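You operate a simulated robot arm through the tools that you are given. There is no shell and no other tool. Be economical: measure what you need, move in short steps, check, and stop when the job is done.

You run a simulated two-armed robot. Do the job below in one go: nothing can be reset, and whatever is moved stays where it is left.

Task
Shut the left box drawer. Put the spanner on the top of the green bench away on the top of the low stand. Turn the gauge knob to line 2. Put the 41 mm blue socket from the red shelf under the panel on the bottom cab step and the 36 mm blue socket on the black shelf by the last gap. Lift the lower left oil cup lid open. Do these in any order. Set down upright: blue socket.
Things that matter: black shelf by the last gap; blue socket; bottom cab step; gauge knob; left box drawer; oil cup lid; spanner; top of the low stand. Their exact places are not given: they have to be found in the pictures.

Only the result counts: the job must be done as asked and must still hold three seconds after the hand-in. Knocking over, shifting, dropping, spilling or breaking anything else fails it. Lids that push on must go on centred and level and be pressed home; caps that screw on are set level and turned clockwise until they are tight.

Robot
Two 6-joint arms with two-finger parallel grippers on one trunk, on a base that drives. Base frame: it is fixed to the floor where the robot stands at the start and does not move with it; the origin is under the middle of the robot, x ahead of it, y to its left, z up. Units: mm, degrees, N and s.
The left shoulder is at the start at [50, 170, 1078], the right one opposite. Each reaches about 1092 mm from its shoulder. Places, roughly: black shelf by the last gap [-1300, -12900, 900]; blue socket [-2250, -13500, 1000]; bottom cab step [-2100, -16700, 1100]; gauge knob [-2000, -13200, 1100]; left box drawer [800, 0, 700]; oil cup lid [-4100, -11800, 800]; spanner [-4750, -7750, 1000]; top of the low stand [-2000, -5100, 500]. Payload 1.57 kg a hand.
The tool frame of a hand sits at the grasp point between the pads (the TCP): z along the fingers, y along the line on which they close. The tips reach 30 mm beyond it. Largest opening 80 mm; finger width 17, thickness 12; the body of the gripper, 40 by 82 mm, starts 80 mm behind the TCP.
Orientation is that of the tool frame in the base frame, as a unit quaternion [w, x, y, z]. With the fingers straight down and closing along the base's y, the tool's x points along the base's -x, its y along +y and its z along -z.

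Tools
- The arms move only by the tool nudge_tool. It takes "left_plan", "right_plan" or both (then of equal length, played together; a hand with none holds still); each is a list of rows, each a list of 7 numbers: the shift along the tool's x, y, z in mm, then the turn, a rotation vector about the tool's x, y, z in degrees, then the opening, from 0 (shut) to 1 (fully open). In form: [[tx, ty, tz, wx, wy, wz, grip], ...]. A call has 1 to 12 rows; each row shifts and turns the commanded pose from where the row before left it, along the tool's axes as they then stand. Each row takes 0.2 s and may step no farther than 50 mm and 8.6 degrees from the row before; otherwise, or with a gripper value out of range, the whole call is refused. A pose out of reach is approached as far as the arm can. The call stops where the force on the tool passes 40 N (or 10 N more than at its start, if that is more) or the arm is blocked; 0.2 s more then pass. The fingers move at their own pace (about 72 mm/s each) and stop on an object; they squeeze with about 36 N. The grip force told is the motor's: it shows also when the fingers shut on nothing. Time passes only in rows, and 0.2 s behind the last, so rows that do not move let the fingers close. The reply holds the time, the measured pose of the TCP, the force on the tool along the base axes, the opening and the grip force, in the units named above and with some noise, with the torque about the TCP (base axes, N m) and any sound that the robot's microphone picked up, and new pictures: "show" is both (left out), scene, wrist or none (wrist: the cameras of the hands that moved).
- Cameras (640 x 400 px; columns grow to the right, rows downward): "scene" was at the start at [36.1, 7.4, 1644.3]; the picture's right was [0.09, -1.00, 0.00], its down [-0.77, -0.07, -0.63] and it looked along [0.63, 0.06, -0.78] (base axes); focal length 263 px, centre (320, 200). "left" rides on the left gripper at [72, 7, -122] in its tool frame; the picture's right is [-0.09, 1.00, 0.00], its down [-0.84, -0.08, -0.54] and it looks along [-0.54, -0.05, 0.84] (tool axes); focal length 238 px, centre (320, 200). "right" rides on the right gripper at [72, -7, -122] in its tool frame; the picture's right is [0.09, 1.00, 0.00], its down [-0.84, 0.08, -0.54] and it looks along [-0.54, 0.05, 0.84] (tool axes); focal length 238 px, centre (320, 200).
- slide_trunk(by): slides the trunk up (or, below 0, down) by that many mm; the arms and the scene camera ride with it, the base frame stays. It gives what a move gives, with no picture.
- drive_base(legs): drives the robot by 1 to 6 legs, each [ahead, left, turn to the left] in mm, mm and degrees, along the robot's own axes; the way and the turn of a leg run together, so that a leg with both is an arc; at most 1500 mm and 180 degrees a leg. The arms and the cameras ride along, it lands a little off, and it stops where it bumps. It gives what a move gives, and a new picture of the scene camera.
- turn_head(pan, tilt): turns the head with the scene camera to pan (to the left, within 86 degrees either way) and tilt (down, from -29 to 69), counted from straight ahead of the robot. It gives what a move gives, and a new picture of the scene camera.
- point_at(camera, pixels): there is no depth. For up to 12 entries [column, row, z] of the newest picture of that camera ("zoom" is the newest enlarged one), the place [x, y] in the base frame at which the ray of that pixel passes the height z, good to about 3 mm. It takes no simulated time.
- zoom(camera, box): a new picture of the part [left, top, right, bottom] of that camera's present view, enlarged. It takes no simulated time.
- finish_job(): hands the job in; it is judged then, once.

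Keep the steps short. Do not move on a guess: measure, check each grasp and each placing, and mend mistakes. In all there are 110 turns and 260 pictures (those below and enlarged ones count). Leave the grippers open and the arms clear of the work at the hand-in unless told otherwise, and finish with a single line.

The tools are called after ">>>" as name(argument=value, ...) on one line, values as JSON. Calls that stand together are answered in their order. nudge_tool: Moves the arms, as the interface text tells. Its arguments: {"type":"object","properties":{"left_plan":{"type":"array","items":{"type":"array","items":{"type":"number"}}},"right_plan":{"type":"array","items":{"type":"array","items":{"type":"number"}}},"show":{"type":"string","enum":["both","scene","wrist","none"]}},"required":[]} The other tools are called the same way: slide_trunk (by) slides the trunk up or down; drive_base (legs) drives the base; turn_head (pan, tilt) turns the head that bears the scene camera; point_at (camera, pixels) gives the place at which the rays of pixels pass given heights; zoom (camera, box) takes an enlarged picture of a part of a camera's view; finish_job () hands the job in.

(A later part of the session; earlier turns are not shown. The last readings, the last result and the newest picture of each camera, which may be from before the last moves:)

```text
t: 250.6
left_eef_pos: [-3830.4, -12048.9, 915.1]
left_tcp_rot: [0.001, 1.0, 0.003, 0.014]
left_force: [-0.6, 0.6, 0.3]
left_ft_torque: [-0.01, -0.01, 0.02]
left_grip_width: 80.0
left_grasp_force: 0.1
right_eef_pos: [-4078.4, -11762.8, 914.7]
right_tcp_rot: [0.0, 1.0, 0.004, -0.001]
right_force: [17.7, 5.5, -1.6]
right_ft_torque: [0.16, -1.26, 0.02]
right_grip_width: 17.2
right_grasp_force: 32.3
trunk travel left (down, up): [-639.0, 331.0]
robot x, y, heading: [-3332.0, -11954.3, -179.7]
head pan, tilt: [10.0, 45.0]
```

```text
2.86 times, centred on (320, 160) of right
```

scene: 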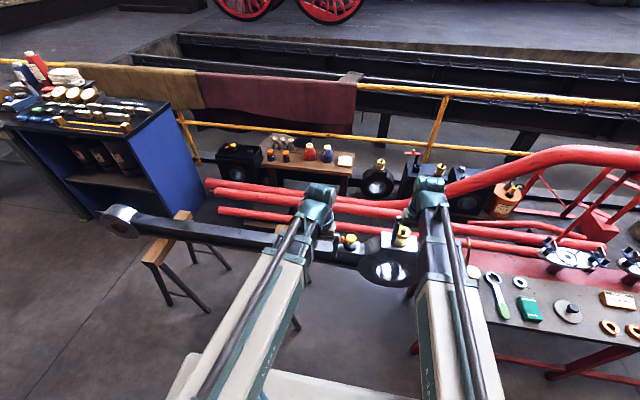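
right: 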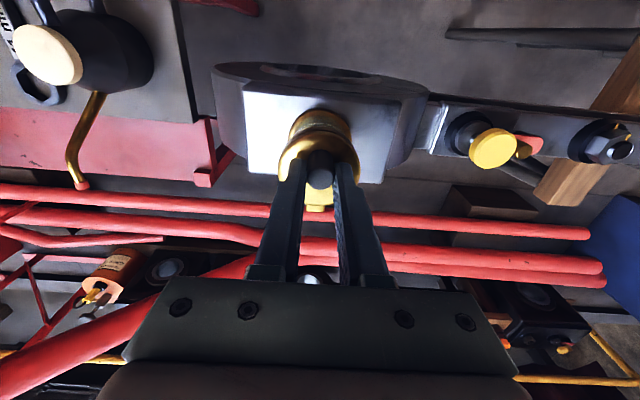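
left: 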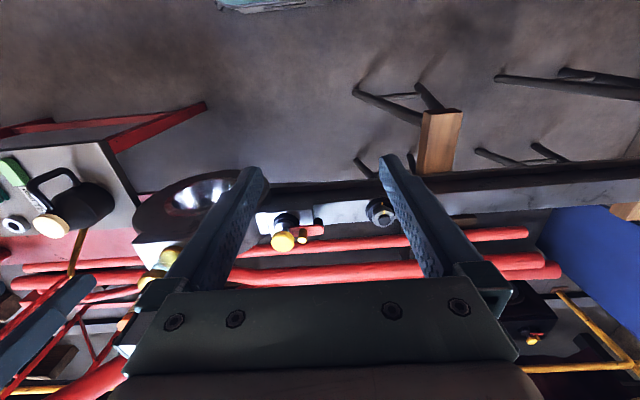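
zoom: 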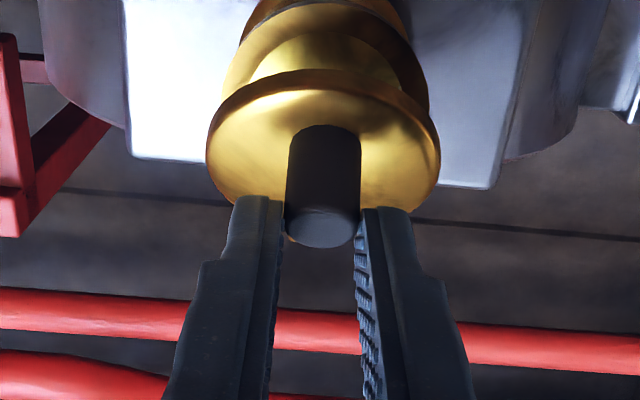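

About 50° open. I'll continue, now mostly backward.

>>> slide_trunk(by=3)

>>> nudge_tool(right_plan=[[-7, 0, 0, 0, 0, 0, 0]], show="none")

>>> slide_trunk(by=2)

>>> nudge_tool(right_plan=[[-7, 0, 0, 0, 0, 0, 0], [-6, 0, 0, 0, 0, 0, 0]], show="none")

>>> nudge_tool(right_plan=[[-7, 0, 0, 0, 0, 0, 0], [-6, 0, 0, 0, 0, 0, 0]], show="wrist")

>>> zoom(camera="right", box=[260, 90, 380, 230])

```text
t: 251.1
left_eef_pos: [-3830.8, -12049.1, 915.8]
left_tcp_rot: [0.002, 1.0, 0.003, 0.014]
left_force: [0.7, -0.2, 0.1]
left_ft_torque: [-0.01, -0.02, 0.02]
left_grip_width: 79.8
left_grasp_force: 0.1
right_eef_pos: [-4081.1, -11763.1, 916.8]
right_tcp_rot: [-0.001, 1.0, 0.003, -0.003]
right_force: [7.4, 5.5, -9.5]
right_ft_torque: [0.13, -0.67, 0.07]
right_grip_width: 17.3
right_grasp_force: 31.9
trunk travel left (down, up): [-642.0, 328.0]
robot x, y, heading: [-3332.2, -11949.2, -179.3]
head pan, tilt: [10.0, 45.0]
```

```text
t: 251.5
left_eef_pos: [-3829.4, -12048.3, 917.5]
left_tcp_rot: [0.002, 1.0, 0.003, 0.014]
left_force: [-0.3, 0.0, 0.1]
left_ft_torque: [0.02, -0.01, -0.02]
left_grip_width: 79.8
left_grasp_force: 0.1
right_eef_pos: [-4084.8, -11763.0, 918.7]
right_tcp_rot: [0.0, 1.0, 0.003, -0.002]
right_force: [15.1, 5.7, -0.4]
right_ft_torque: [0.18, -1.18, 0.01]
right_grip_width: 17.0
right_grasp_force: 32.4
trunk travel left (down, up): [-642.0, 328.0]
robot x, y, heading: [-3329.6, -11949.7, -179.6]
head pan, tilt: [10.0, 45.0]
```

```text
t: 252.0
left_eef_pos: [-3830.0, -12049.8, 919.1]
left_tcp_rot: [0.002, 1.0, 0.003, 0.014]
left_force: [0.3, -0.2, 0.4]
left_ft_torque: [0.0, -0.03, 0.0]
left_grip_width: 80.2
left_grasp_force: 0.1
right_eef_pos: [-4087.2, -11762.8, 918.0]
right_tcp_rot: [-0.001, 1.0, 0.003, -0.002]
right_force: [11.6, 6.4, -9.9]
right_ft_torque: [0.18, -1.0, 0.03]
right_grip_width: 17.0
right_grasp_force: 32.2
trunk travel left (down, up): [-644.0, 326.0]
robot x, y, heading: [-3328.1, -11948.0, -179.5]
head pan, tilt: [10.0, 45.0]
```

```text
t: 252.6
left_eef_pos: [-3832.1, -12051.8, 919.2]
left_tcp_rot: [0.001, 1.0, 0.004, 0.015]
left_force: [0.2, 0.2, 0.2]
left_ft_torque: [0.02, -0.04, -0.02]
left_grip_width: 80.1
left_grasp_force: 0.0
right_eef_pos: [-4102.8, -11765.7, 918.7]
right_tcp_rot: [0.0, 1.0, 0.005, -0.004]
right_force: [0.0, -1.0, 0.0]
right_ft_torque: [-0.03, -0.03, -0.02]
right_grip_width: 0.0
right_grasp_force: 21.2
trunk travel left (down, up): [-644.0, 326.0]
robot x, y, heading: [-3332.2, -11950.9, -179.7]
head pan, tilt: [10.0, 45.0]
```

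```text
t: 253.2
left_eef_pos: [-3831.6, -12049.1, 919.8]
left_tcp_rot: [0.001, 1.0, 0.004, 0.014]
left_force: [-0.1, -0.2, 0.2]
left_ft_torque: [-0.04, 0.02, 0.02]
left_grip_width: 80.2
left_grasp_force: 0.1
right_eef_pos: [-4113.3, -11764.4, 918.9]
right_tcp_rot: [-0.001, 1.0, 0.004, -0.002]
right_force: [0.3, 0.3, -0.1]
right_ft_torque: [-0.05, 0.01, 0.0]
right_grip_width: 0.0
right_grasp_force: 21.5
trunk travel left (down, up): [-644.0, 326.0]
robot x, y, heading: [-3330.7, -11950.0, -179.5]
head pan, tilt: [10.0, 45.0]
```

right: 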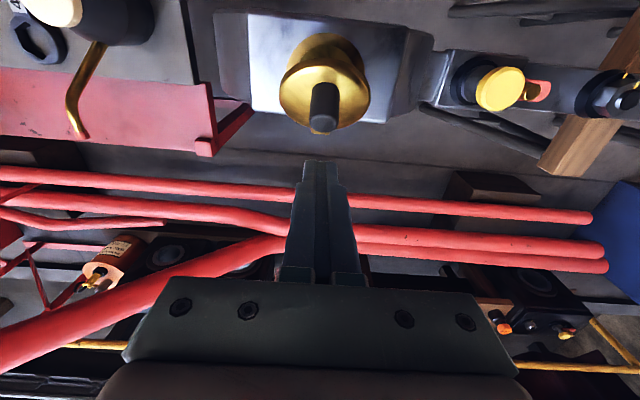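

```text
2.86 times, centred on (320, 160) of right
```

zoom: 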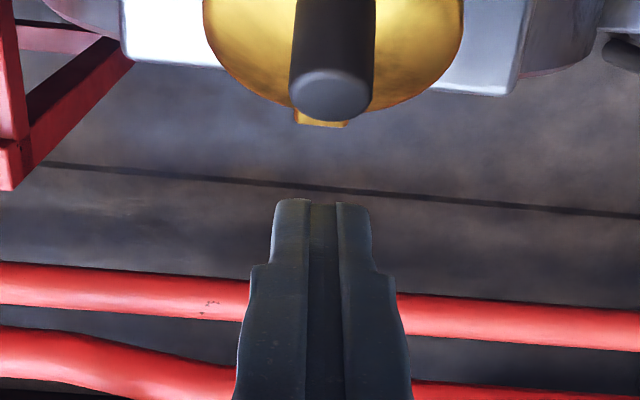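

It slipped. I check the lid's state from the scene camera.

>>> zoom(camera="scene", box=[375, 205, 435, 255])

>>> zoom(camera="right", box=[250, 0, 400, 150])

```text
8.00 times, centred on (405, 230) of scene
```

zoom: 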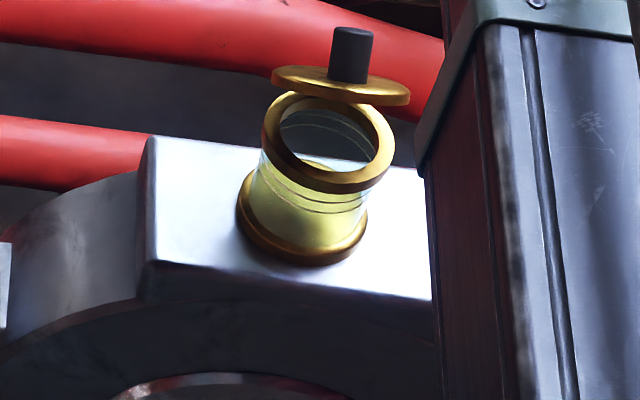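

```text
2.67 times, centred on (325, 75) of right
```

zoom: 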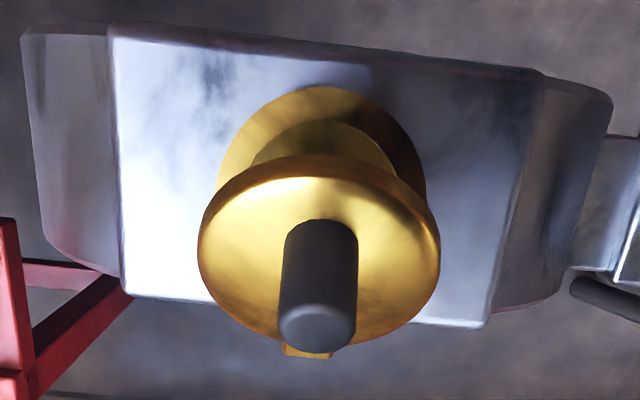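

The lid stays up at about 55° by itself. I'll raise, come round to its front, and push its underside further open with shut fingers.

>>> slide_trunk(by=45)

>>> nudge_tool(right_plan=[[35, 0, 0, 0, 0, 0, 0], [35, 0, 0, 0, 0, 0, 0], [35, 0, 0, 0, 0, 0, 0]], show="none")

>>> slide_trunk(by=-66)

>>> nudge_tool(right_plan=[[-10, 0, 0, 0, 0, 0, 0], [-10, 0, 0, 0, 0, 0, 0], [-10, 0, 0, 0, 0, 0, 0], [-10, 0, 0, 0, 0, 0, 0], [-10, 0, 0, 0, 0, 0, 0], [-10, 0, 0, 0, 0, 0, 0]], show="wrist")

>>> zoom(camera="scene", box=[375, 195, 435, 245])

```text
t: 254.1
left_eef_pos: [-3830.0, -12050.6, 964.0]
left_tcp_rot: [0.0, 1.0, 0.003, 0.014]
left_force: [-0.6, -1.3, -0.4]
left_ft_torque: [0.03, 0.02, 0.0]
left_grip_width: 79.9
left_grasp_force: 0.1
right_eef_pos: [-4112.7, -11764.8, 963.0]
right_tcp_rot: [-0.001, 1.0, 0.003, -0.003]
right_force: [0.6, 0.4, 0.0]
right_ft_torque: [-0.02, 0.02, 0.01]
right_grip_width: 0.0
right_grasp_force: 20.8
trunk travel left (down, up): [-689.0, 281.0]
robot x, y, heading: [-3329.1, -11950.9, -179.5]
head pan, tilt: [10.0, 45.0]
```

```text
t: 254.9
left_eef_pos: [-3829.9, -12049.3, 963.9]
left_tcp_rot: [0.001, 1.0, 0.003, 0.013]
left_force: [-0.4, 0.2, 0.3]
left_ft_torque: [0.01, 0.03, -0.03]
left_grip_width: 80.0
left_grasp_force: 0.1
right_eef_pos: [-4007.3, -11763.6, 964.4]
right_tcp_rot: [0.0, 1.0, 0.004, -0.003]
right_force: [0.8, 0.5, 0.2]
right_ft_torque: [0.01, -0.03, -0.04]
right_grip_width: 0.0
right_grasp_force: 21.6
trunk travel left (down, up): [-689.0, 281.0]
robot x, y, heading: [-3333.9, -11948.6, -179.2]
head pan, tilt: [10.0, 45.0]
```

```text
t: 255.9
left_eef_pos: [-3829.4, -12050.1, 898.0]
left_tcp_rot: [0.001, 1.0, 0.003, 0.014]
left_force: [-0.8, 0.8, 0.5]
left_ft_torque: [-0.03, 0.01, 0.03]
left_grip_width: 80.1
left_grasp_force: 0.0
right_eef_pos: [-4008.4, -11762.5, 898.3]
right_tcp_rot: [-0.001, 1.0, 0.004, -0.003]
right_force: [-0.2, 0.6, 0.8]
right_ft_torque: [-0.01, -0.01, -0.02]
right_grip_width: 0.1
right_grasp_force: 21.1
trunk travel left (down, up): [-623.0, 347.0]
robot x, y, heading: [-3332.3, -11953.5, -179.3]
head pan, tilt: [10.0, 45.0]
```

```text
t: 257.3
left_eef_pos: [-3830.7, -12050.3, 898.0]
left_tcp_rot: [0.001, 1.0, 0.003, 0.014]
left_force: [0.7, -0.3, -0.1]
left_ft_torque: [0.03, -0.03, 0.03]
left_grip_width: 80.0
left_grasp_force: 0.0
right_eef_pos: [-4068.1, -11763.0, 897.0]
right_tcp_rot: [-0.002, 1.0, 0.004, -0.004]
right_force: [-0.3, -0.4, 0.0]
right_ft_torque: [0.0, 0.01, -0.03]
right_grip_width: 0.0
right_grasp_force: 20.9
trunk travel left (down, up): [-623.0, 347.0]
robot x, y, heading: [-3331.6, -11952.5, -179.6]
head pan, tilt: [10.0, 45.0]
```

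right: 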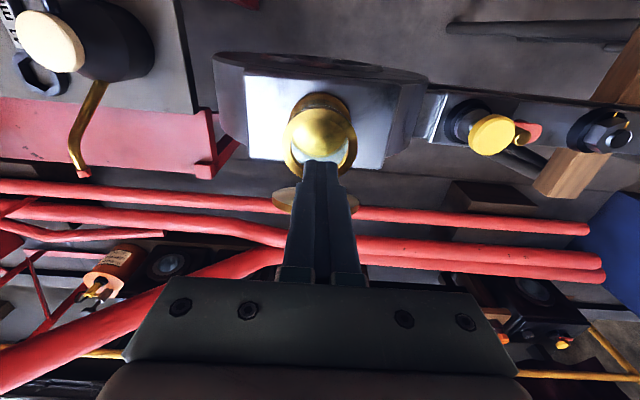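

```text
8.00 times, centred on (405, 220) of scene
```

zoom: 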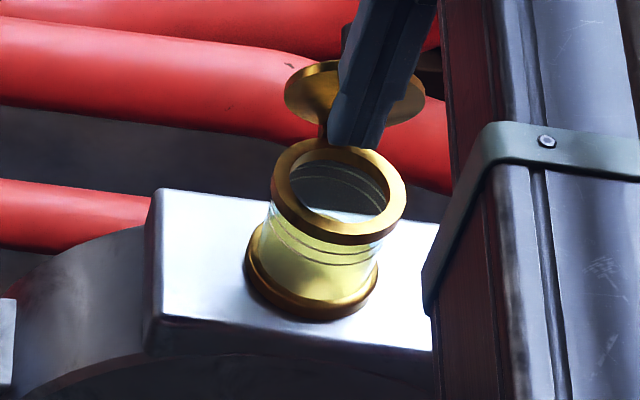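

The lid is past 80° now. I'll push further until it resists.

>>> nudge_tool(right_plan=[[-8, 0, 0, 0, 0, 0, 0], [-8, 0, 0, 0, 0, 0, 0], [-8, 0, 0, 0, 0, 0, 0], [-8, 0, 0, 0, 0, 0, 0]], show="none")

>>> zoom(camera="scene", box=[375, 195, 435, 245])

```text
t: 258.3
left_eef_pos: [-3827.8, -12050.0, 899.3]
left_tcp_rot: [0.001, 1.0, 0.004, 0.013]
left_force: [0.2, -0.1, 0.2]
left_ft_torque: [-0.02, -0.03, 0.01]
left_grip_width: 80.0
left_grasp_force: 0.1
right_eef_pos: [-4096.7, -11763.5, 899.3]
right_tcp_rot: [-0.001, 1.0, 0.003, -0.002]
right_force: [20.1, -1.1, 7.9]
right_ft_torque: [0.03, -0.51, 0.01]
right_grip_width: 0.0
right_grasp_force: 21.3
trunk travel left (down, up): [-623.0, 347.0]
robot x, y, heading: [-3333.1, -11949.8, -180.1]
head pan, tilt: [10.0, 45.0]
```

```text
8.00 times, centred on (405, 220) of scene
```

zoom: 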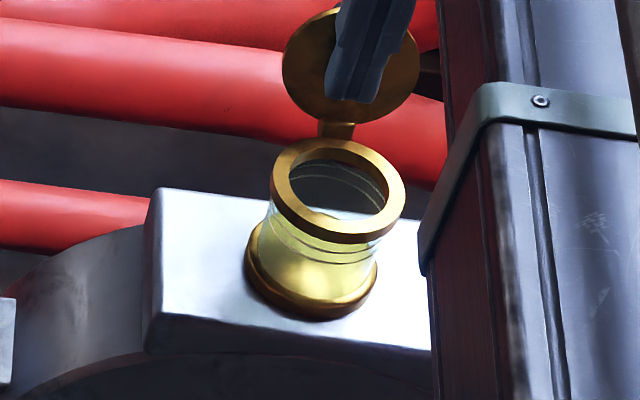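

The lid is fully open against its stop. I'll withdraw, and check after backing off.

>>> nudge_tool(right_plan=[[40, 0, 0, 0, 0, 0, 0], [45, 0, 0, 0, 0, 0, 0], [45, 0, 0, 0, 0, 0, 0.5], [45, 0, 0, 0, 0, 0, 1], [45, 0, 0, 0, 0, 0, 1], [45, 0, 0, 0, 0, 0, 1]], show="none")

>>> drive_base(legs=[[-300, 0, 0]])

>>> zoom(camera="scene", box=[300, 100, 460, 200])

```text
t: 259.7
left_eef_pos: [-3830.4, -12049.0, 898.6]
left_tcp_rot: [0.001, 1.0, 0.004, 0.014]
left_force: [-0.1, 0.3, 0.8]
left_ft_torque: [0.02, 0.01, 0.03]
left_grip_width: 80.1
left_grasp_force: 0.2
right_eef_pos: [-3834.6, -11760.1, 898.4]
right_tcp_rot: [-0.001, 1.0, 0.003, -0.003]
right_force: [-0.1, -0.1, 0.4]
right_ft_torque: [-0.01, -0.03, -0.01]
right_grip_width: 80.2
right_grasp_force: 0.1
trunk travel left (down, up): [-623.0, 347.0]
robot x, y, heading: [-3332.5, -11951.1, -179.4]
head pan, tilt: [10.0, 45.0]
```

```text
t: 261.8
left_eef_pos: [-3531.2, -12046.4, 897.8]
left_tcp_rot: [0.001, 1.0, 0.004, 0.014]
left_force: [0.0, 0.5, 0.2]
left_ft_torque: [-0.03, 0.02, 0.03]
left_grip_width: 80.1
left_grasp_force: 0.0
right_eef_pos: [-3537.0, -11757.9, 898.1]
right_tcp_rot: [-0.002, 1.0, 0.004, -0.003]
right_force: [-0.1, -0.4, -0.1]
right_ft_torque: [-0.02, 0.0, -0.01]
right_grip_width: 80.1
right_grasp_force: 0.1
trunk travel left (down, up): [-623.0, 347.0]
robot x, y, heading: [-3033.5, -11947.8, -179.5]
head pan, tilt: [10.0, 45.0]
```

scene: 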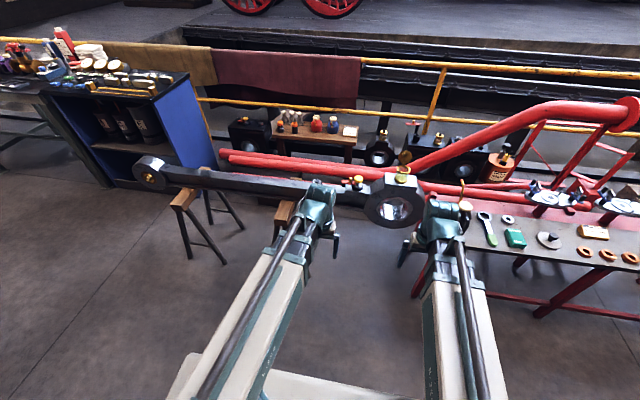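

```text
4.00 times, centred on (380, 150) of scene
```

zoom: 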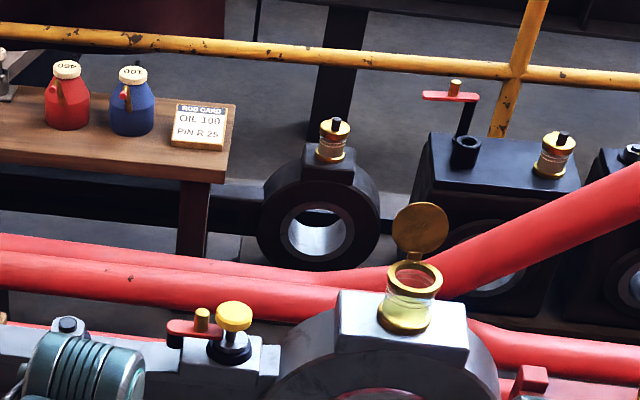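

The lid stands open. Next is the panel area: I'll turn to face south and look left.

>>> slide_trunk(by=100)

>>> drive_base(legs=[[0, 0, 90]])

>>> turn_head(pan=35, tilt=20)

```text
t: 263.1
left_eef_pos: [-3531.4, -12048.2, 996.7]
left_tcp_rot: [0.001, 1.0, 0.004, 0.014]
left_force: [1.1, 0.4, 0.0]
left_ft_torque: [-0.02, -0.04, 0.0]
left_grip_width: 80.0
left_grasp_force: 0.0
right_eef_pos: [-3537.7, -11758.6, 997.4]
right_tcp_rot: [-0.001, 1.0, 0.005, -0.002]
right_force: [-0.3, -0.3, -0.3]
right_ft_torque: [0.0, -0.02, 0.0]
right_grip_width: 79.8
right_grasp_force: 0.0
trunk travel left (down, up): [-723.0, 247.0]
robot x, y, heading: [-3029.1, -11949.6, -179.6]
head pan, tilt: [10.0, 45.0]
```

```text
t: 267.3
left_eef_pos: [-2936.1, -12447.6, 998.6]
left_tcp_rot: [-0.009, 0.705, 0.709, 0.01]
left_force: [-0.3, -0.5, -1.2]
left_ft_torque: [0.0, -0.02, 0.03]
left_grip_width: 79.8
left_grasp_force: 0.1
right_eef_pos: [-3225.8, -12451.9, 998.4]
right_tcp_rot: [0.001, 0.705, 0.709, -0.002]
right_force: [0.2, 0.6, 0.2]
right_ft_torque: [0.01, 0.02, 0.01]
right_grip_width: 79.8
right_grasp_force: 0.1
trunk travel left (down, up): [-723.0, 247.0]
robot x, y, heading: [-3030.5, -11949.1, -89.8]
head pan, tilt: [10.0, 45.0]
```

scene: 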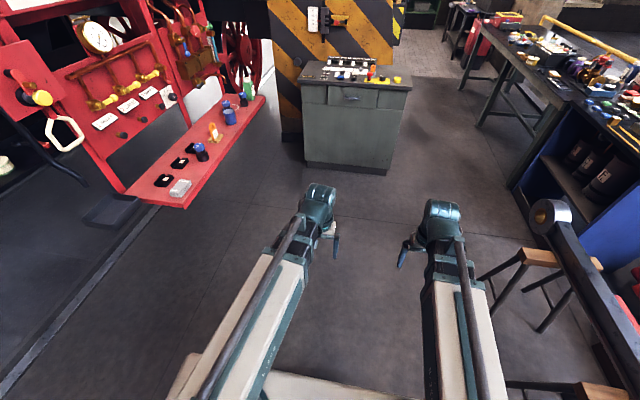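

```text
t: 268.2
left_eef_pos: [-2934.6, -12448.0, 997.7]
left_tcp_rot: [-0.009, 0.705, 0.709, 0.01]
left_force: [-0.6, 0.2, -1.0]
left_ft_torque: [0.0, 0.01, 0.03]
left_grip_width: 79.9
left_grasp_force: 0.1
right_eef_pos: [-3224.3, -12452.7, 998.7]
right_tcp_rot: [0.002, 0.705, 0.709, -0.003]
right_force: [0.2, -0.2, -0.6]
right_ft_torque: [0.02, -0.01, -0.01]
right_grip_width: 80.0
right_grasp_force: 0.0
trunk travel left (down, up): [-723.0, 247.0]
robot x, y, heading: [-3036.4, -11948.3, -89.7]
head pan, tilt: [35.0, 20.0]
```

scene: 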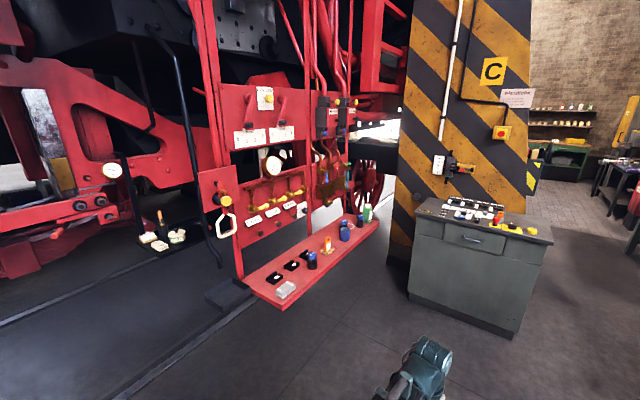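

I see the red shelf with blue sockets under the red panel, the gauge, and a black shelf to the left at (170,240). I zoom in.

>>> zoom(camera="scene", box=[190, 140, 390, 310])

>>> zoom(camera="scene", box=[80, 150, 240, 260])

>>> point_at(camera="scene", pixels=[[240, 279, 900], [283, 310, 900], [380, 225, 900], [312, 258, 950], [345, 235, 950], [170, 240, 900], [140, 237, 900], [405, 265, 0], [412, 300, 0], [515, 335, 0], [205, 298, 0]])

```text
2.35 times, centred on (290, 225) of scene
```

zoom: 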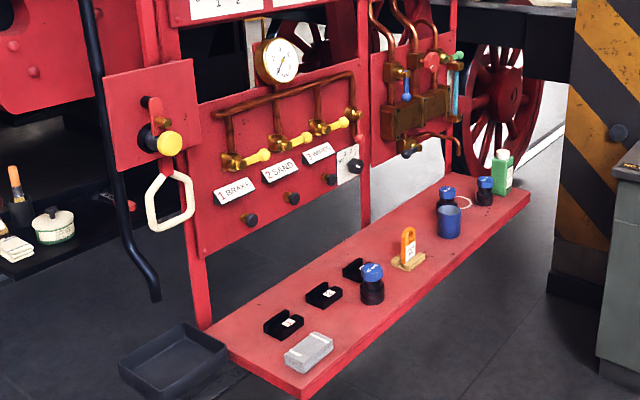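

```text
3.64 times, centred on (160, 205) of scene
```

zoom: 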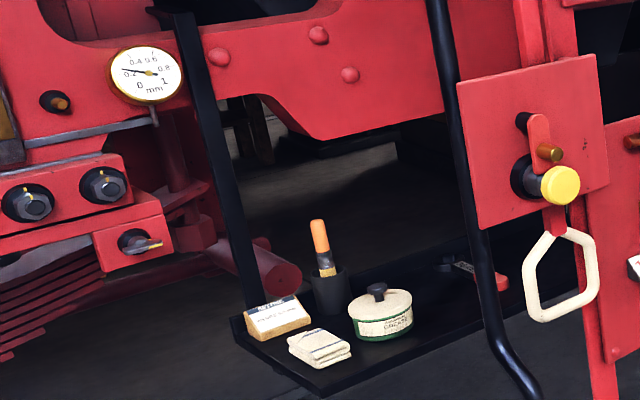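

```text
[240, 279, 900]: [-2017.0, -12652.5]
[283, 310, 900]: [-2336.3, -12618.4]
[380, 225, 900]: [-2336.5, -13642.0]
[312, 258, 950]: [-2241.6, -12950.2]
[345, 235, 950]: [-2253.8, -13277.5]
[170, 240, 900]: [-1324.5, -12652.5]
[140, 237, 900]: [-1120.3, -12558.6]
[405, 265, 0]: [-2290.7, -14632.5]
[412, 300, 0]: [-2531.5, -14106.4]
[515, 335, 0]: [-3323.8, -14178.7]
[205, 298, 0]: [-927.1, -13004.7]
```

Next I'll turn to face the loco, strafe to y≈-13150, and look down at the shelf.

>>> slide_trunk(by=200)

>>> drive_base(legs=[[0, 0, 89.7], [-60, -1200, 0]])

>>> turn_head(pan=0, tilt=35)

>>> zoom(camera="scene", box=[200, 130, 440, 280])

```text
t: 270.4
left_eef_pos: [-2935.0, -12448.7, 1198.1]
left_tcp_rot: [-0.009, 0.706, 0.708, 0.011]
left_force: [-0.1, -0.9, 0.8]
left_ft_torque: [0.02, 0.01, 0.0]
left_grip_width: 80.0
left_grasp_force: 0.1
right_eef_pos: [-3224.6, -12452.6, 1197.9]
right_tcp_rot: [0.001, 0.705, 0.71, -0.002]
right_force: [-0.3, -0.5, -1.0]
right_ft_torque: [-0.01, -0.02, 0.01]
right_grip_width: 80.1
right_grasp_force: 0.0
trunk travel left (down, up): [-923.0, 47.0]
robot x, y, heading: [-3026.9, -11950.4, -89.6]
head pan, tilt: [35.0, 20.0]
```

```text
t: 280.4
left_eef_pos: [-2581.4, -13065.8, 1199.3]
left_tcp_rot: [-0.014, -0.006, 1.0, 0.001]
left_force: [0.1, -0.2, 0.7]
left_ft_torque: [0.02, -0.01, -0.02]
left_grip_width: 80.0
left_grasp_force: 0.1
right_eef_pos: [-2574.1, -13354.8, 1197.9]
right_tcp_rot: [0.003, -0.006, 1.0, -0.001]
right_force: [0.3, -0.2, -0.1]
right_ft_torque: [0.04, -0.01, -0.02]
right_grip_width: 80.2
right_grasp_force: 0.1
trunk travel left (down, up): [-923.0, 47.0]
robot x, y, heading: [-3083.8, -13160.5, 1.0]
head pan, tilt: [35.0, 20.0]
```

scene: 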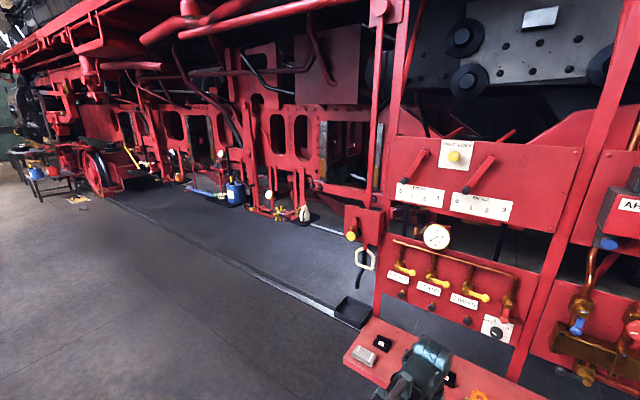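

```text
t: 281.4
left_eef_pos: [-2580.6, -13064.1, 1198.2]
left_tcp_rot: [-0.013, -0.007, 1.0, 0.001]
left_force: [0.1, 0.6, 0.5]
left_ft_torque: [-0.01, -0.02, 0.0]
left_grip_width: 80.1
left_grasp_force: 0.1
right_eef_pos: [-2573.6, -13353.7, 1198.5]
right_tcp_rot: [0.003, -0.006, 1.0, -0.001]
right_force: [0.1, 0.5, 0.0]
right_ft_torque: [0.01, 0.01, 0.02]
right_grip_width: 80.1
right_grasp_force: 0.1
trunk travel left (down, up): [-923.0, 47.0]
robot x, y, heading: [-3080.2, -13165.8, 0.8]
head pan, tilt: [0.0, 35.0]
```

scene: 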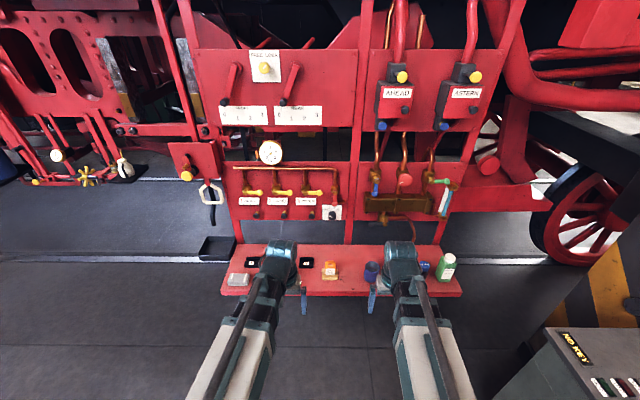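

```text
2.67 times, centred on (320, 205) of scene
```

zoom: 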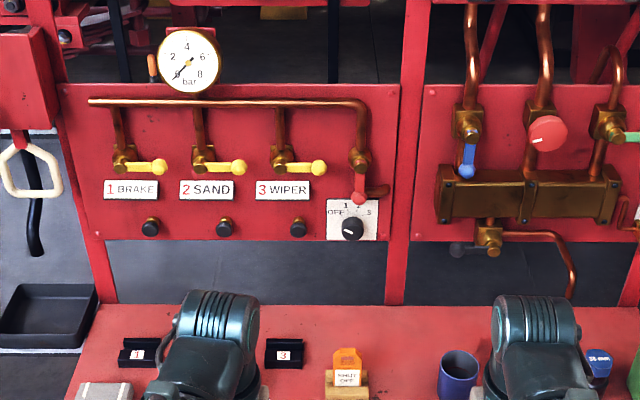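

The gauge knob is the small black selector at zoom (352,228), with OFF/1/2/3 marked. I zoom on it and take wrist pictures for the sockets.

>>> zoom(camera="scene", box=[315, 195, 350, 225])

>>> nudge_tool(left_plan=[[0, 0, 0, 0, 0, 0, 1]], right_plan=[[0, 0, 0, 0, 0, 0, 1]], show="wrist")

>>> point_at(camera="scene", pixels=[[332, 213, 1050], [332, 213, 1100], [332, 213, 1150]])

```text
13.33 times, centred on (332, 210) of scene
```

zoom: 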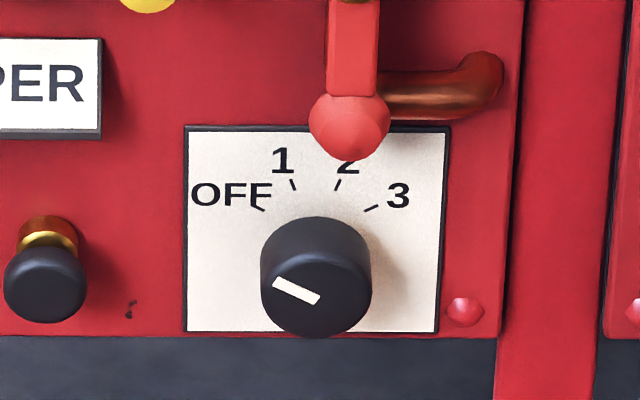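

```text
t: 281.8
left_eef_pos: [-2580.2, -13063.2, 1198.0]
left_tcp_rot: [-0.014, -0.007, 1.0, 0.001]
left_force: [-0.2, 0.9, -0.4]
left_ft_torque: [0.0, 0.02, 0.02]
left_grip_width: 79.8
left_grasp_force: 0.1
right_eef_pos: [-2575.4, -13354.0, 1198.2]
right_tcp_rot: [0.003, -0.006, 1.0, -0.002]
right_force: [-0.1, 0.0, -0.8]
right_ft_torque: [-0.01, -0.01, 0.04]
right_grip_width: 79.9
right_grasp_force: 0.0
trunk travel left (down, up): [-923.0, 47.0]
robot x, y, heading: [-3078.3, -13163.4, 0.8]
head pan, tilt: [0.0, 35.0]
```

right: 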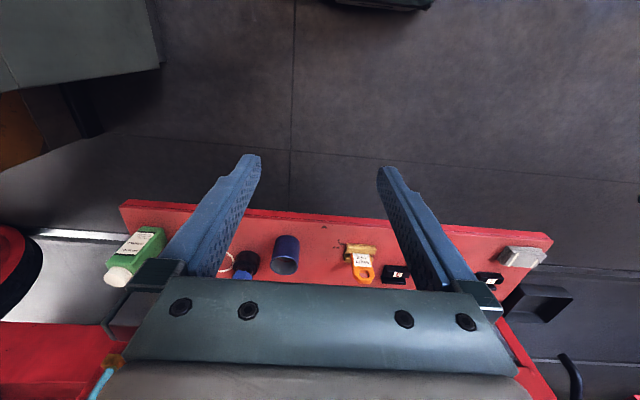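
left: 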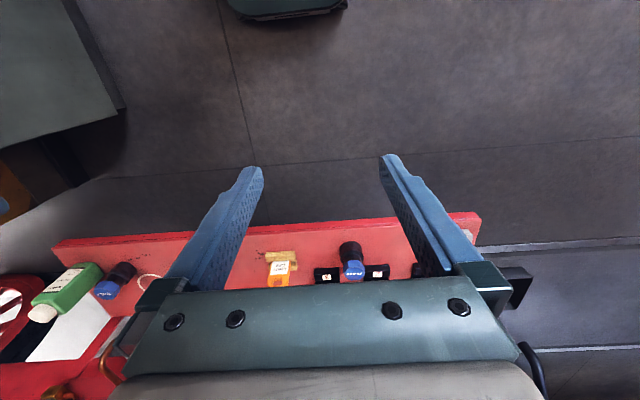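

```text
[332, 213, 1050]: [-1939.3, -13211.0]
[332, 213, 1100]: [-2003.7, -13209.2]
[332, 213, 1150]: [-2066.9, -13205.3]
```

The pointer stands at OFF and line 2 is right of the top. Sockets first: I read their labels.

>>> zoom(camera="left", box=[300, 230, 400, 290])

>>> zoom(camera="left", box=[60, 240, 180, 320])

>>> zoom(camera="scene", box=[360, 245, 460, 300])

>>> zoom(camera="right", box=[210, 220, 310, 290])

```text
6.40 times, centred on (350, 260) of left
```

zoom: 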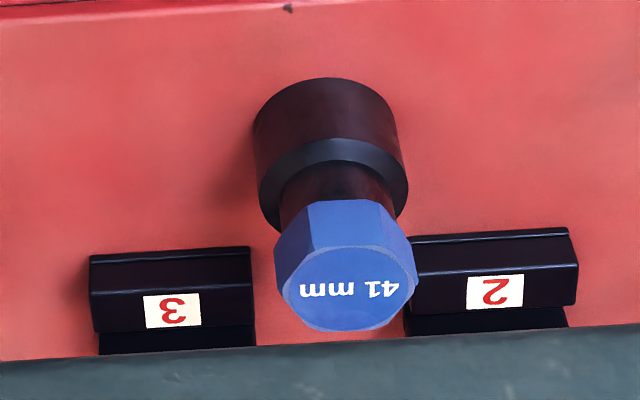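

```text
5.00 times, centred on (120, 280) of left
```

zoom: 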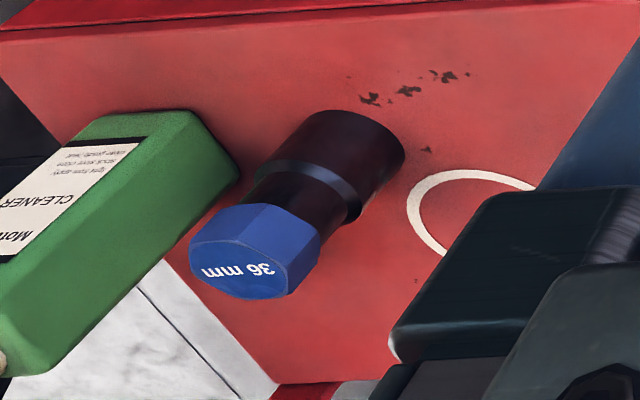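

```text
6.40 times, centred on (410, 272) of scene
```

zoom: 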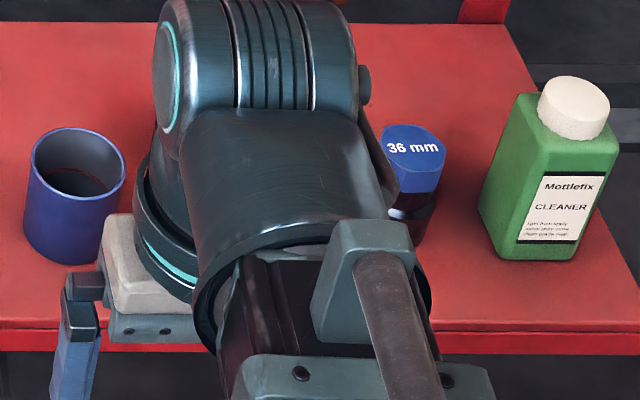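

```text
5.71 times, centred on (260, 255) of right
```

zoom: 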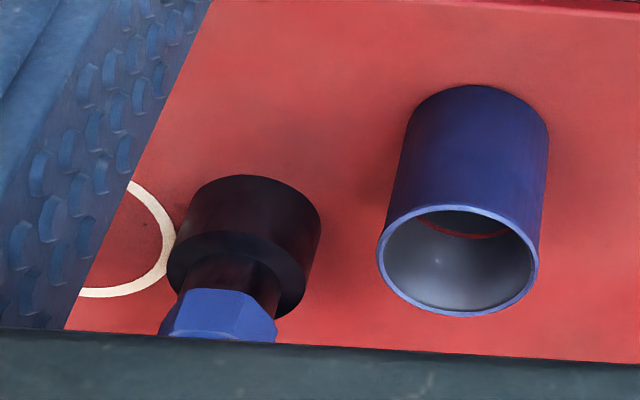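

The 41 mm socket is near the left hand and the 36 mm one by the green bottle. I'll triangulate their places and the shelf height.

>>> point_at(camera="left", pixels=[[354, 273, 960], [354, 273, 1000], [354, 273, 1040], [109, 292, 960], [109, 292, 1000], [281, 282, 900], [281, 282, 960], [55, 241, 900], [55, 241, 860]])

>>> point_at(camera="right", pixels=[[361, 262, 900], [361, 262, 960], [123, 202, 900], [123, 202, 860], [552, 238, 900], [552, 238, 860]])

>>> point_at(camera="scene", pixels=[[424.5, 265, 960], [424.5, 265, 1000], [424.5, 265, 1040], [463, 293, 900], [463, 293, 860], [221, 294, 900], [221, 294, 860], [330, 272, 900], [330, 272, 960]])

```text
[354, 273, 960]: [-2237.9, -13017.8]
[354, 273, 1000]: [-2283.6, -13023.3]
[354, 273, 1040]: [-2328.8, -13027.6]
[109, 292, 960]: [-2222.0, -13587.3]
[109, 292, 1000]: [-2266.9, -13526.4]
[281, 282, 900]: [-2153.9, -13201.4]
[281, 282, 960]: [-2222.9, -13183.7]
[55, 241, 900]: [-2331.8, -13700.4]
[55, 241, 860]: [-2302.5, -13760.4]
```

```text
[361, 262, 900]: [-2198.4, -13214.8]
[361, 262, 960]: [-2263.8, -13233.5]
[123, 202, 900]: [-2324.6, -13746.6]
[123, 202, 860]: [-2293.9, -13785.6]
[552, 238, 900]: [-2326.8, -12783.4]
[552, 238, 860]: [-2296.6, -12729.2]
```

```text
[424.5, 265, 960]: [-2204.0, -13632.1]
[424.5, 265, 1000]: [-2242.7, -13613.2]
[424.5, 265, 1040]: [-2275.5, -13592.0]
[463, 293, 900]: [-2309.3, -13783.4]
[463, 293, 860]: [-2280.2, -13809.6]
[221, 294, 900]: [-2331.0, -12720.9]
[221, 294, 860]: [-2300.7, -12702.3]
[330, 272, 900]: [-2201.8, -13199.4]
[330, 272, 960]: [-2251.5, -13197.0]
```

Results: shelf top z≈828, 41 mm socket top at (-2189,-13012,917), 36 mm top at (-2168,-13652,917). I'll drive 200 ahead and put the left hand over the 41 mm socket.

>>> drive_base(legs=[[200, 0, -0.8]])

>>> nudge_tool(left_plan=[[-40, 12, 0, 0, 0, 0, 1], [-40, 12, 0, 0, 0, 0, 1], [-35, 12, 0, 0, 0, 0, 1], [-30, 12, 0, 0, 0, 0, 1]], show="both")

```text
t: 283.4
left_eef_pos: [-2378.1, -13070.4, 1196.9]
left_tcp_rot: [-0.014, 0.001, 1.0, 0.0]
left_force: [0.6, 1.1, 0.0]
left_ft_torque: [0.01, 0.03, 0.01]
left_grip_width: 80.0
left_grasp_force: 0.1
right_eef_pos: [-2375.7, -13359.9, 1197.2]
right_tcp_rot: [0.002, 0.0, 1.0, -0.001]
right_force: [0.1, -0.2, 0.4]
right_ft_torque: [0.01, 0.01, 0.0]
right_grip_width: 79.9
right_grasp_force: 0.0
trunk travel left (down, up): [-923.0, 47.0]
robot x, y, heading: [-2882.3, -13162.1, 0.1]
head pan, tilt: [0.0, 35.0]
```

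scene: 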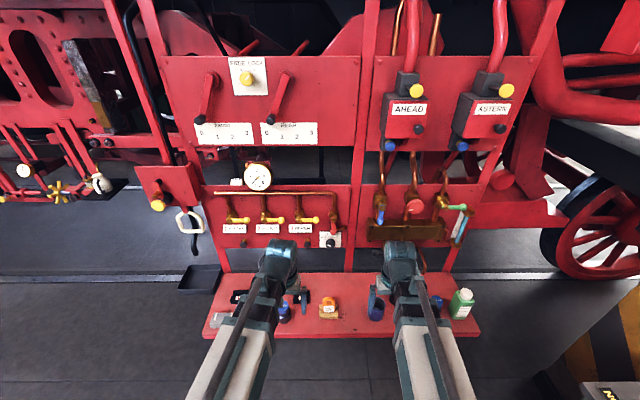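

```text
t: 284.4
left_eef_pos: [-2232.6, -13021.5, 1197.0]
left_tcp_rot: [-0.015, 0.001, 1.0, 0.001]
left_force: [-0.5, 0.2, -0.1]
left_ft_torque: [0.01, 0.01, 0.01]
left_grip_width: 80.0
left_grasp_force: 0.1
left hand out of reach, approached as far as the arm can: row 4
right_eef_pos: [-2375.7, -13359.5, 1197.1]
right_tcp_rot: [0.003, 0.002, 1.0, -0.001]
right_force: [0.0, -1.0, -0.3]
right_ft_torque: [-0.05, -0.01, 0.01]
right_grip_width: 80.0
right_grasp_force: 0.1
trunk travel left (down, up): [-923.0, 47.0]
robot x, y, heading: [-2877.2, -13160.8, -0.1]
head pan, tilt: [0.0, 35.0]
```

scene: 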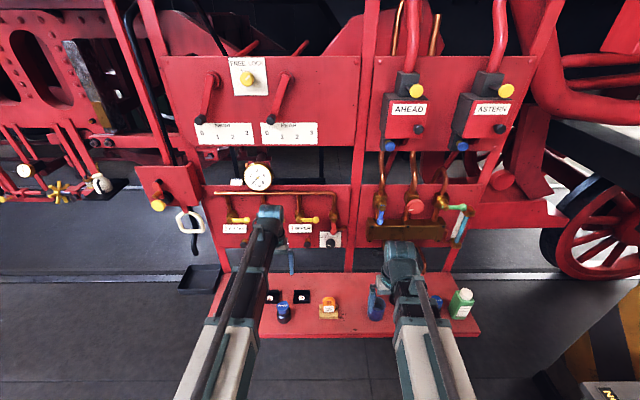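
left: 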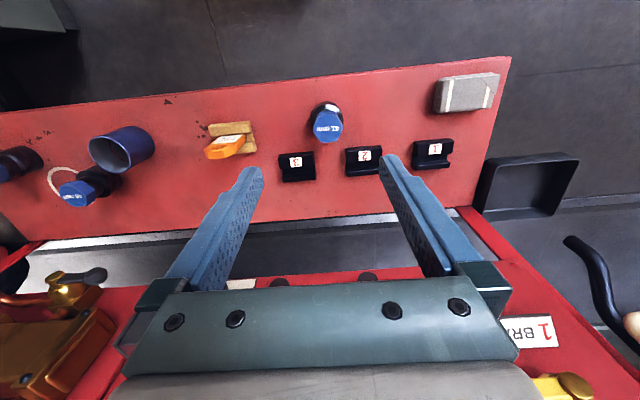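

I refine the 41 mm socket top to (-2197,-13013,935). I'll centre over it and lower most of the way.

>>> nudge_tool(left_plan=[[-35, 8, 0, 0, 0, 0, 1]], show="none")

>>> slide_trunk(by=-200)

>>> nudge_tool(left_plan=[[0, 0, 0, 0, 0, 0, 1]], show="wrist")

```text
t: 284.8
left_eef_pos: [-2196.8, -13013.8, 1198.0]
left_tcp_rot: [-0.014, 0.001, 1.0, 0.001]
left_force: [-0.4, -0.7, 0.4]
left_ft_torque: [-0.02, 0.01, 0.01]
left_grip_width: 80.2
left_grasp_force: 0.1
right_eef_pos: [-2374.4, -13358.5, 1197.4]
right_tcp_rot: [0.003, 0.001, 1.0, -0.001]
right_force: [0.7, -0.4, -0.3]
right_ft_torque: [0.0, 0.0, 0.02]
right_grip_width: 80.1
right_grasp_force: 0.1
trunk travel left (down, up): [-923.0, 47.0]
robot x, y, heading: [-2875.8, -13162.6, 0.2]
head pan, tilt: [0.0, 35.0]
```

```text
t: 286.9
left_eef_pos: [-2198.4, -13015.4, 998.5]
left_tcp_rot: [-0.014, 0.001, 1.0, 0.001]
left_force: [-0.3, 1.1, -0.6]
left_ft_torque: [-0.04, 0.0, -0.01]
left_grip_width: 80.1
left_grasp_force: 0.1
right_eef_pos: [-2376.7, -13358.4, 998.5]
right_tcp_rot: [0.003, 0.001, 1.0, 0.0]
right_force: [0.0, 0.3, 1.0]
right_ft_torque: [-0.01, -0.04, 0.0]
right_grip_width: 80.1
right_grasp_force: 0.1
trunk travel left (down, up): [-723.0, 247.0]
robot x, y, heading: [-2877.9, -13159.7, -0.1]
head pan, tilt: [0.0, 35.0]
```

```text
t: 287.4
left_eef_pos: [-2198.1, -13014.4, 998.6]
left_tcp_rot: [-0.015, 0.001, 1.0, 0.002]
left_force: [-0.4, -0.1, -0.2]
left_ft_torque: [-0.01, 0.01, 0.01]
left_grip_width: 80.0
left_grasp_force: 0.1
right_eef_pos: [-2376.7, -13359.4, 997.3]
right_tcp_rot: [0.003, 0.0, 1.0, -0.001]
right_force: [-0.2, 0.7, -0.1]
right_ft_torque: [-0.01, 0.01, 0.01]
right_grip_width: 80.1
right_grasp_force: 0.0
trunk travel left (down, up): [-723.0, 247.0]
robot x, y, heading: [-2882.3, -13164.2, -0.4]
head pan, tilt: [0.0, 35.0]
```

left: 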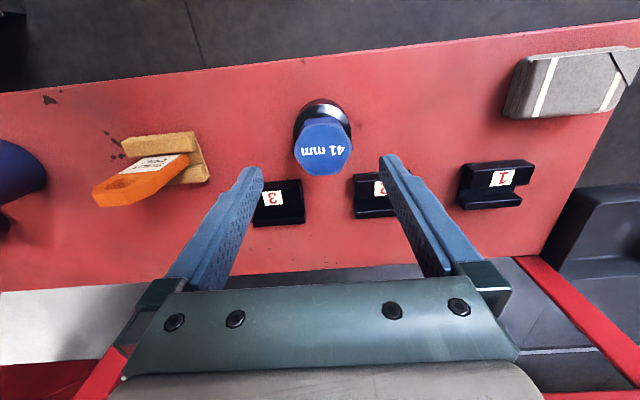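

It's centred within a few mm. I'll lower 80 and grip.

>>> nudge_tool(left_plan=[[2, 3, 0, 0, 0, 0, 1]], show="none")

>>> slide_trunk(by=-82)

>>> nudge_tool(left_plan=[[0, 0, 0, 0, 0, 0, 0.5], [0, 0, 0, 0, 0, 0, 0.2], [0, 0, 0, 0, 0, 0, 0], [0, 0, 0, 0, 0, 0, 0]], show="wrist")

```text
t: 287.8
left_eef_pos: [-2200.8, -13010.4, 998.4]
left_tcp_rot: [-0.013, 0.001, 1.0, 0.0]
left_force: [-0.5, 0.7, -0.2]
left_ft_torque: [0.02, -0.01, 0.03]
left_grip_width: 79.8
left_grasp_force: 0.1
right_eef_pos: [-2378.0, -13359.4, 998.3]
right_tcp_rot: [0.002, 0.0, 1.0, 0.0]
right_force: [0.3, 0.7, -0.2]
right_ft_torque: [-0.02, -0.04, 0.0]
right_grip_width: 80.1
right_grasp_force: 0.0
trunk travel left (down, up): [-723.0, 247.0]
robot x, y, heading: [-2874.8, -13164.2, -0.3]
head pan, tilt: [0.0, 35.0]
```

```text
t: 288.9
left_eef_pos: [-2201.6, -13011.5, 916.3]
left_tcp_rot: [-0.014, 0.001, 1.0, 0.001]
left_force: [0.8, 0.5, -0.5]
left_ft_torque: [0.0, -0.04, -0.03]
left_grip_width: 80.0
left_grasp_force: 0.1
right_eef_pos: [-2376.0, -13360.3, 915.4]
right_tcp_rot: [0.002, 0.001, 1.0, -0.001]
right_force: [-0.3, 0.3, 0.1]
right_ft_torque: [0.0, 0.0, 0.02]
right_grip_width: 80.1
right_grasp_force: 0.0
trunk travel left (down, up): [-641.0, 329.0]
robot x, y, heading: [-2880.9, -13164.1, -0.1]
head pan, tilt: [0.0, 35.0]
```

```text
t: 289.9
left_eef_pos: [-2200.0, -13012.4, 916.5]
left_tcp_rot: [-0.014, 0.0, 1.0, 0.001]
left_force: [1.1, -3.2, 2.7]
left_ft_torque: [-0.31, 0.01, 0.0]
left_grip_width: 52.7
left_grasp_force: 35.8
right_eef_pos: [-2376.0, -13358.9, 915.5]
right_tcp_rot: [0.003, 0.001, 1.0, 0.0]
right_force: [0.7, 0.5, 0.3]
right_ft_torque: [0.02, 0.04, 0.03]
right_grip_width: 80.0
right_grasp_force: 0.0
trunk travel left (down, up): [-641.0, 329.0]
robot x, y, heading: [-2878.7, -13165.1, 0.0]
head pan, tilt: [0.0, 35.0]
```

left: 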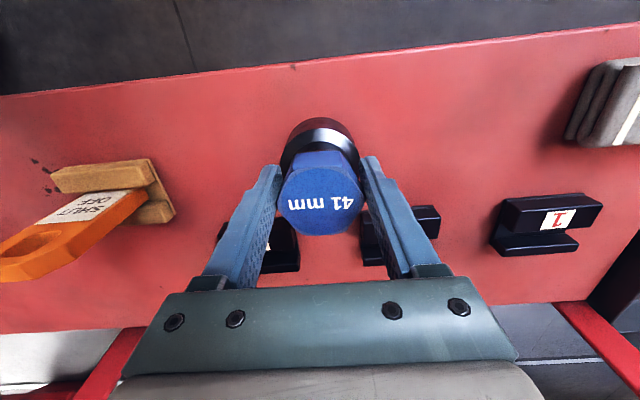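

The 41 mm socket is held (52.7 mm, 36 N). I'll lift, draw it back clear of the shelf, and strafe right to bring the right hand to the 36 mm socket.

>>> slide_trunk(by=200)

>>> nudge_tool(left_plan=[[40, 0, 0, 0, 0, 0, 0], [40, 0, 0, 0, 0, 0, 0], [40, 0, 0, 0, 0, 0, 0], [40, 0, 0, 0, 0, 0, 0], [40, 0, 0, 0, 0, 0, 0]], show="none")

>>> drive_base(legs=[[0, -290, 0]])

>>> nudge_tool(right_plan=[[-40, 0, 0, 0, 0, 0, 1], [-40, 0, 0, 0, 0, 0, 1]], show="wrist")

```text
t: 292.1
left_eef_pos: [-2200.4, -13012.3, 1114.8]
left_tcp_rot: [-0.014, 0.0, 1.0, 0.0]
left_force: [-0.2, -0.2, -5.8]
left_ft_torque: [0.02, 0.02, -0.01]
left_grip_width: 52.4
left_grasp_force: 36.0
right_eef_pos: [-2376.5, -13359.0, 1115.1]
right_tcp_rot: [0.003, 0.001, 1.0, -0.001]
right_force: [0.1, 0.2, 0.5]
right_ft_torque: [0.06, 0.03, 0.02]
right_grip_width: 80.1
right_grasp_force: 0.0
trunk travel left (down, up): [-841.0, 129.0]
robot x, y, heading: [-2880.7, -13163.4, -0.2]
head pan, tilt: [0.0, 35.0]
```

```text
t: 293.3
left_eef_pos: [-2403.5, -13009.8, 1116.4]
left_tcp_rot: [-0.014, 0.002, 1.0, 0.001]
left_force: [-0.7, -0.3, -4.7]
left_ft_torque: [-0.02, 0.02, -0.01]
left_grip_width: 52.6
left_grasp_force: 36.0
left hand out of reach, approached as far as the arm can: row 2, 5
right_eef_pos: [-2378.2, -13360.1, 1115.1]
right_tcp_rot: [0.003, 0.001, 1.0, -0.001]
right_force: [-0.1, -0.8, -0.2]
right_ft_torque: [-0.02, -0.02, 0.01]
right_grip_width: 80.1
right_grasp_force: 0.0
trunk travel left (down, up): [-841.0, 129.0]
robot x, y, heading: [-2878.3, -13163.8, -0.2]
head pan, tilt: [0.0, 35.0]
```

```text
t: 295.3
left_eef_pos: [-2401.1, -13298.6, 1116.3]
left_tcp_rot: [-0.015, 0.001, 1.0, 0.002]
left_force: [0.8, -0.4, -4.9]
left_ft_torque: [0.03, 0.03, -0.01]
left_grip_width: 52.9
left_grasp_force: 36.3
right_eef_pos: [-2376.8, -13648.4, 1116.5]
right_tcp_rot: [0.003, 0.0, 1.0, 0.0]
right_force: [0.2, -0.1, 0.2]
right_ft_torque: [0.02, 0.01, -0.04]
right_grip_width: 79.9
right_grasp_force: 0.0
trunk travel left (down, up): [-841.0, 129.0]
robot x, y, heading: [-2880.7, -13454.3, 0.2]
head pan, tilt: [0.0, 35.0]
```

scene: 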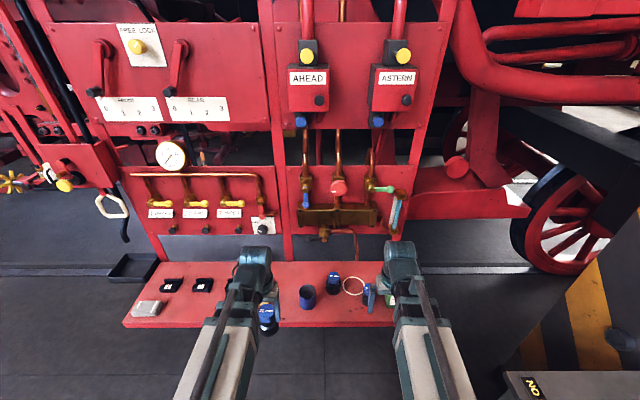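

```text
t: 295.9
left_eef_pos: [-2401.5, -13299.0, 1116.2]
left_tcp_rot: [-0.015, 0.0, 1.0, 0.0]
left_force: [0.1, 1.2, -3.9]
left_ft_torque: [0.01, -0.01, 0.05]
left_grip_width: 52.6
left_grasp_force: 36.0
right_eef_pos: [-2295.1, -13647.8, 1114.6]
right_tcp_rot: [0.002, -0.001, 1.0, -0.001]
right_force: [-0.3, 0.2, -1.9]
right_ft_torque: [-0.03, 0.0, 0.02]
right_grip_width: 80.2
right_grasp_force: 0.0
trunk travel left (down, up): [-841.0, 129.0]
robot x, y, heading: [-2878.6, -13453.7, 0.1]
head pan, tilt: [0.0, 35.0]
```

right: 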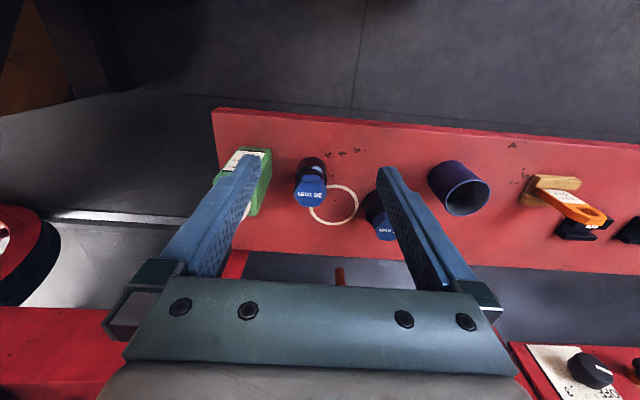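

>>> zoom(camera="right", box=[270, 150, 410, 250])

>>> point_at(camera="right", pixels=[[311, 192, 917], [311, 192, 935], [240, 190, 900], [310, 165, 830]])

```text
4.00 times, centred on (340, 200) of right
```

zoom: 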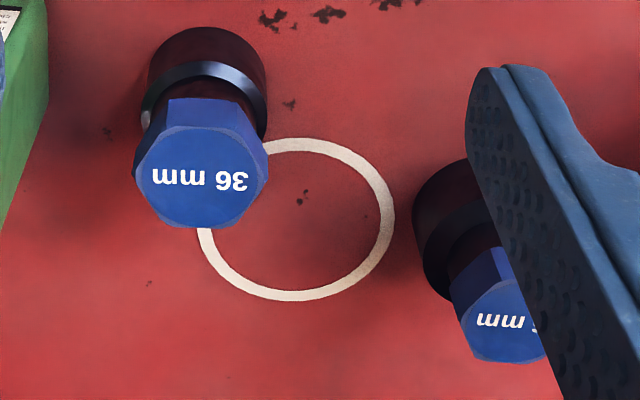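

```text
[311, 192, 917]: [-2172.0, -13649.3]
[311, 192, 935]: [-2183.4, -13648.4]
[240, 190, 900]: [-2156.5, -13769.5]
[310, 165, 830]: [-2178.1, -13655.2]
```

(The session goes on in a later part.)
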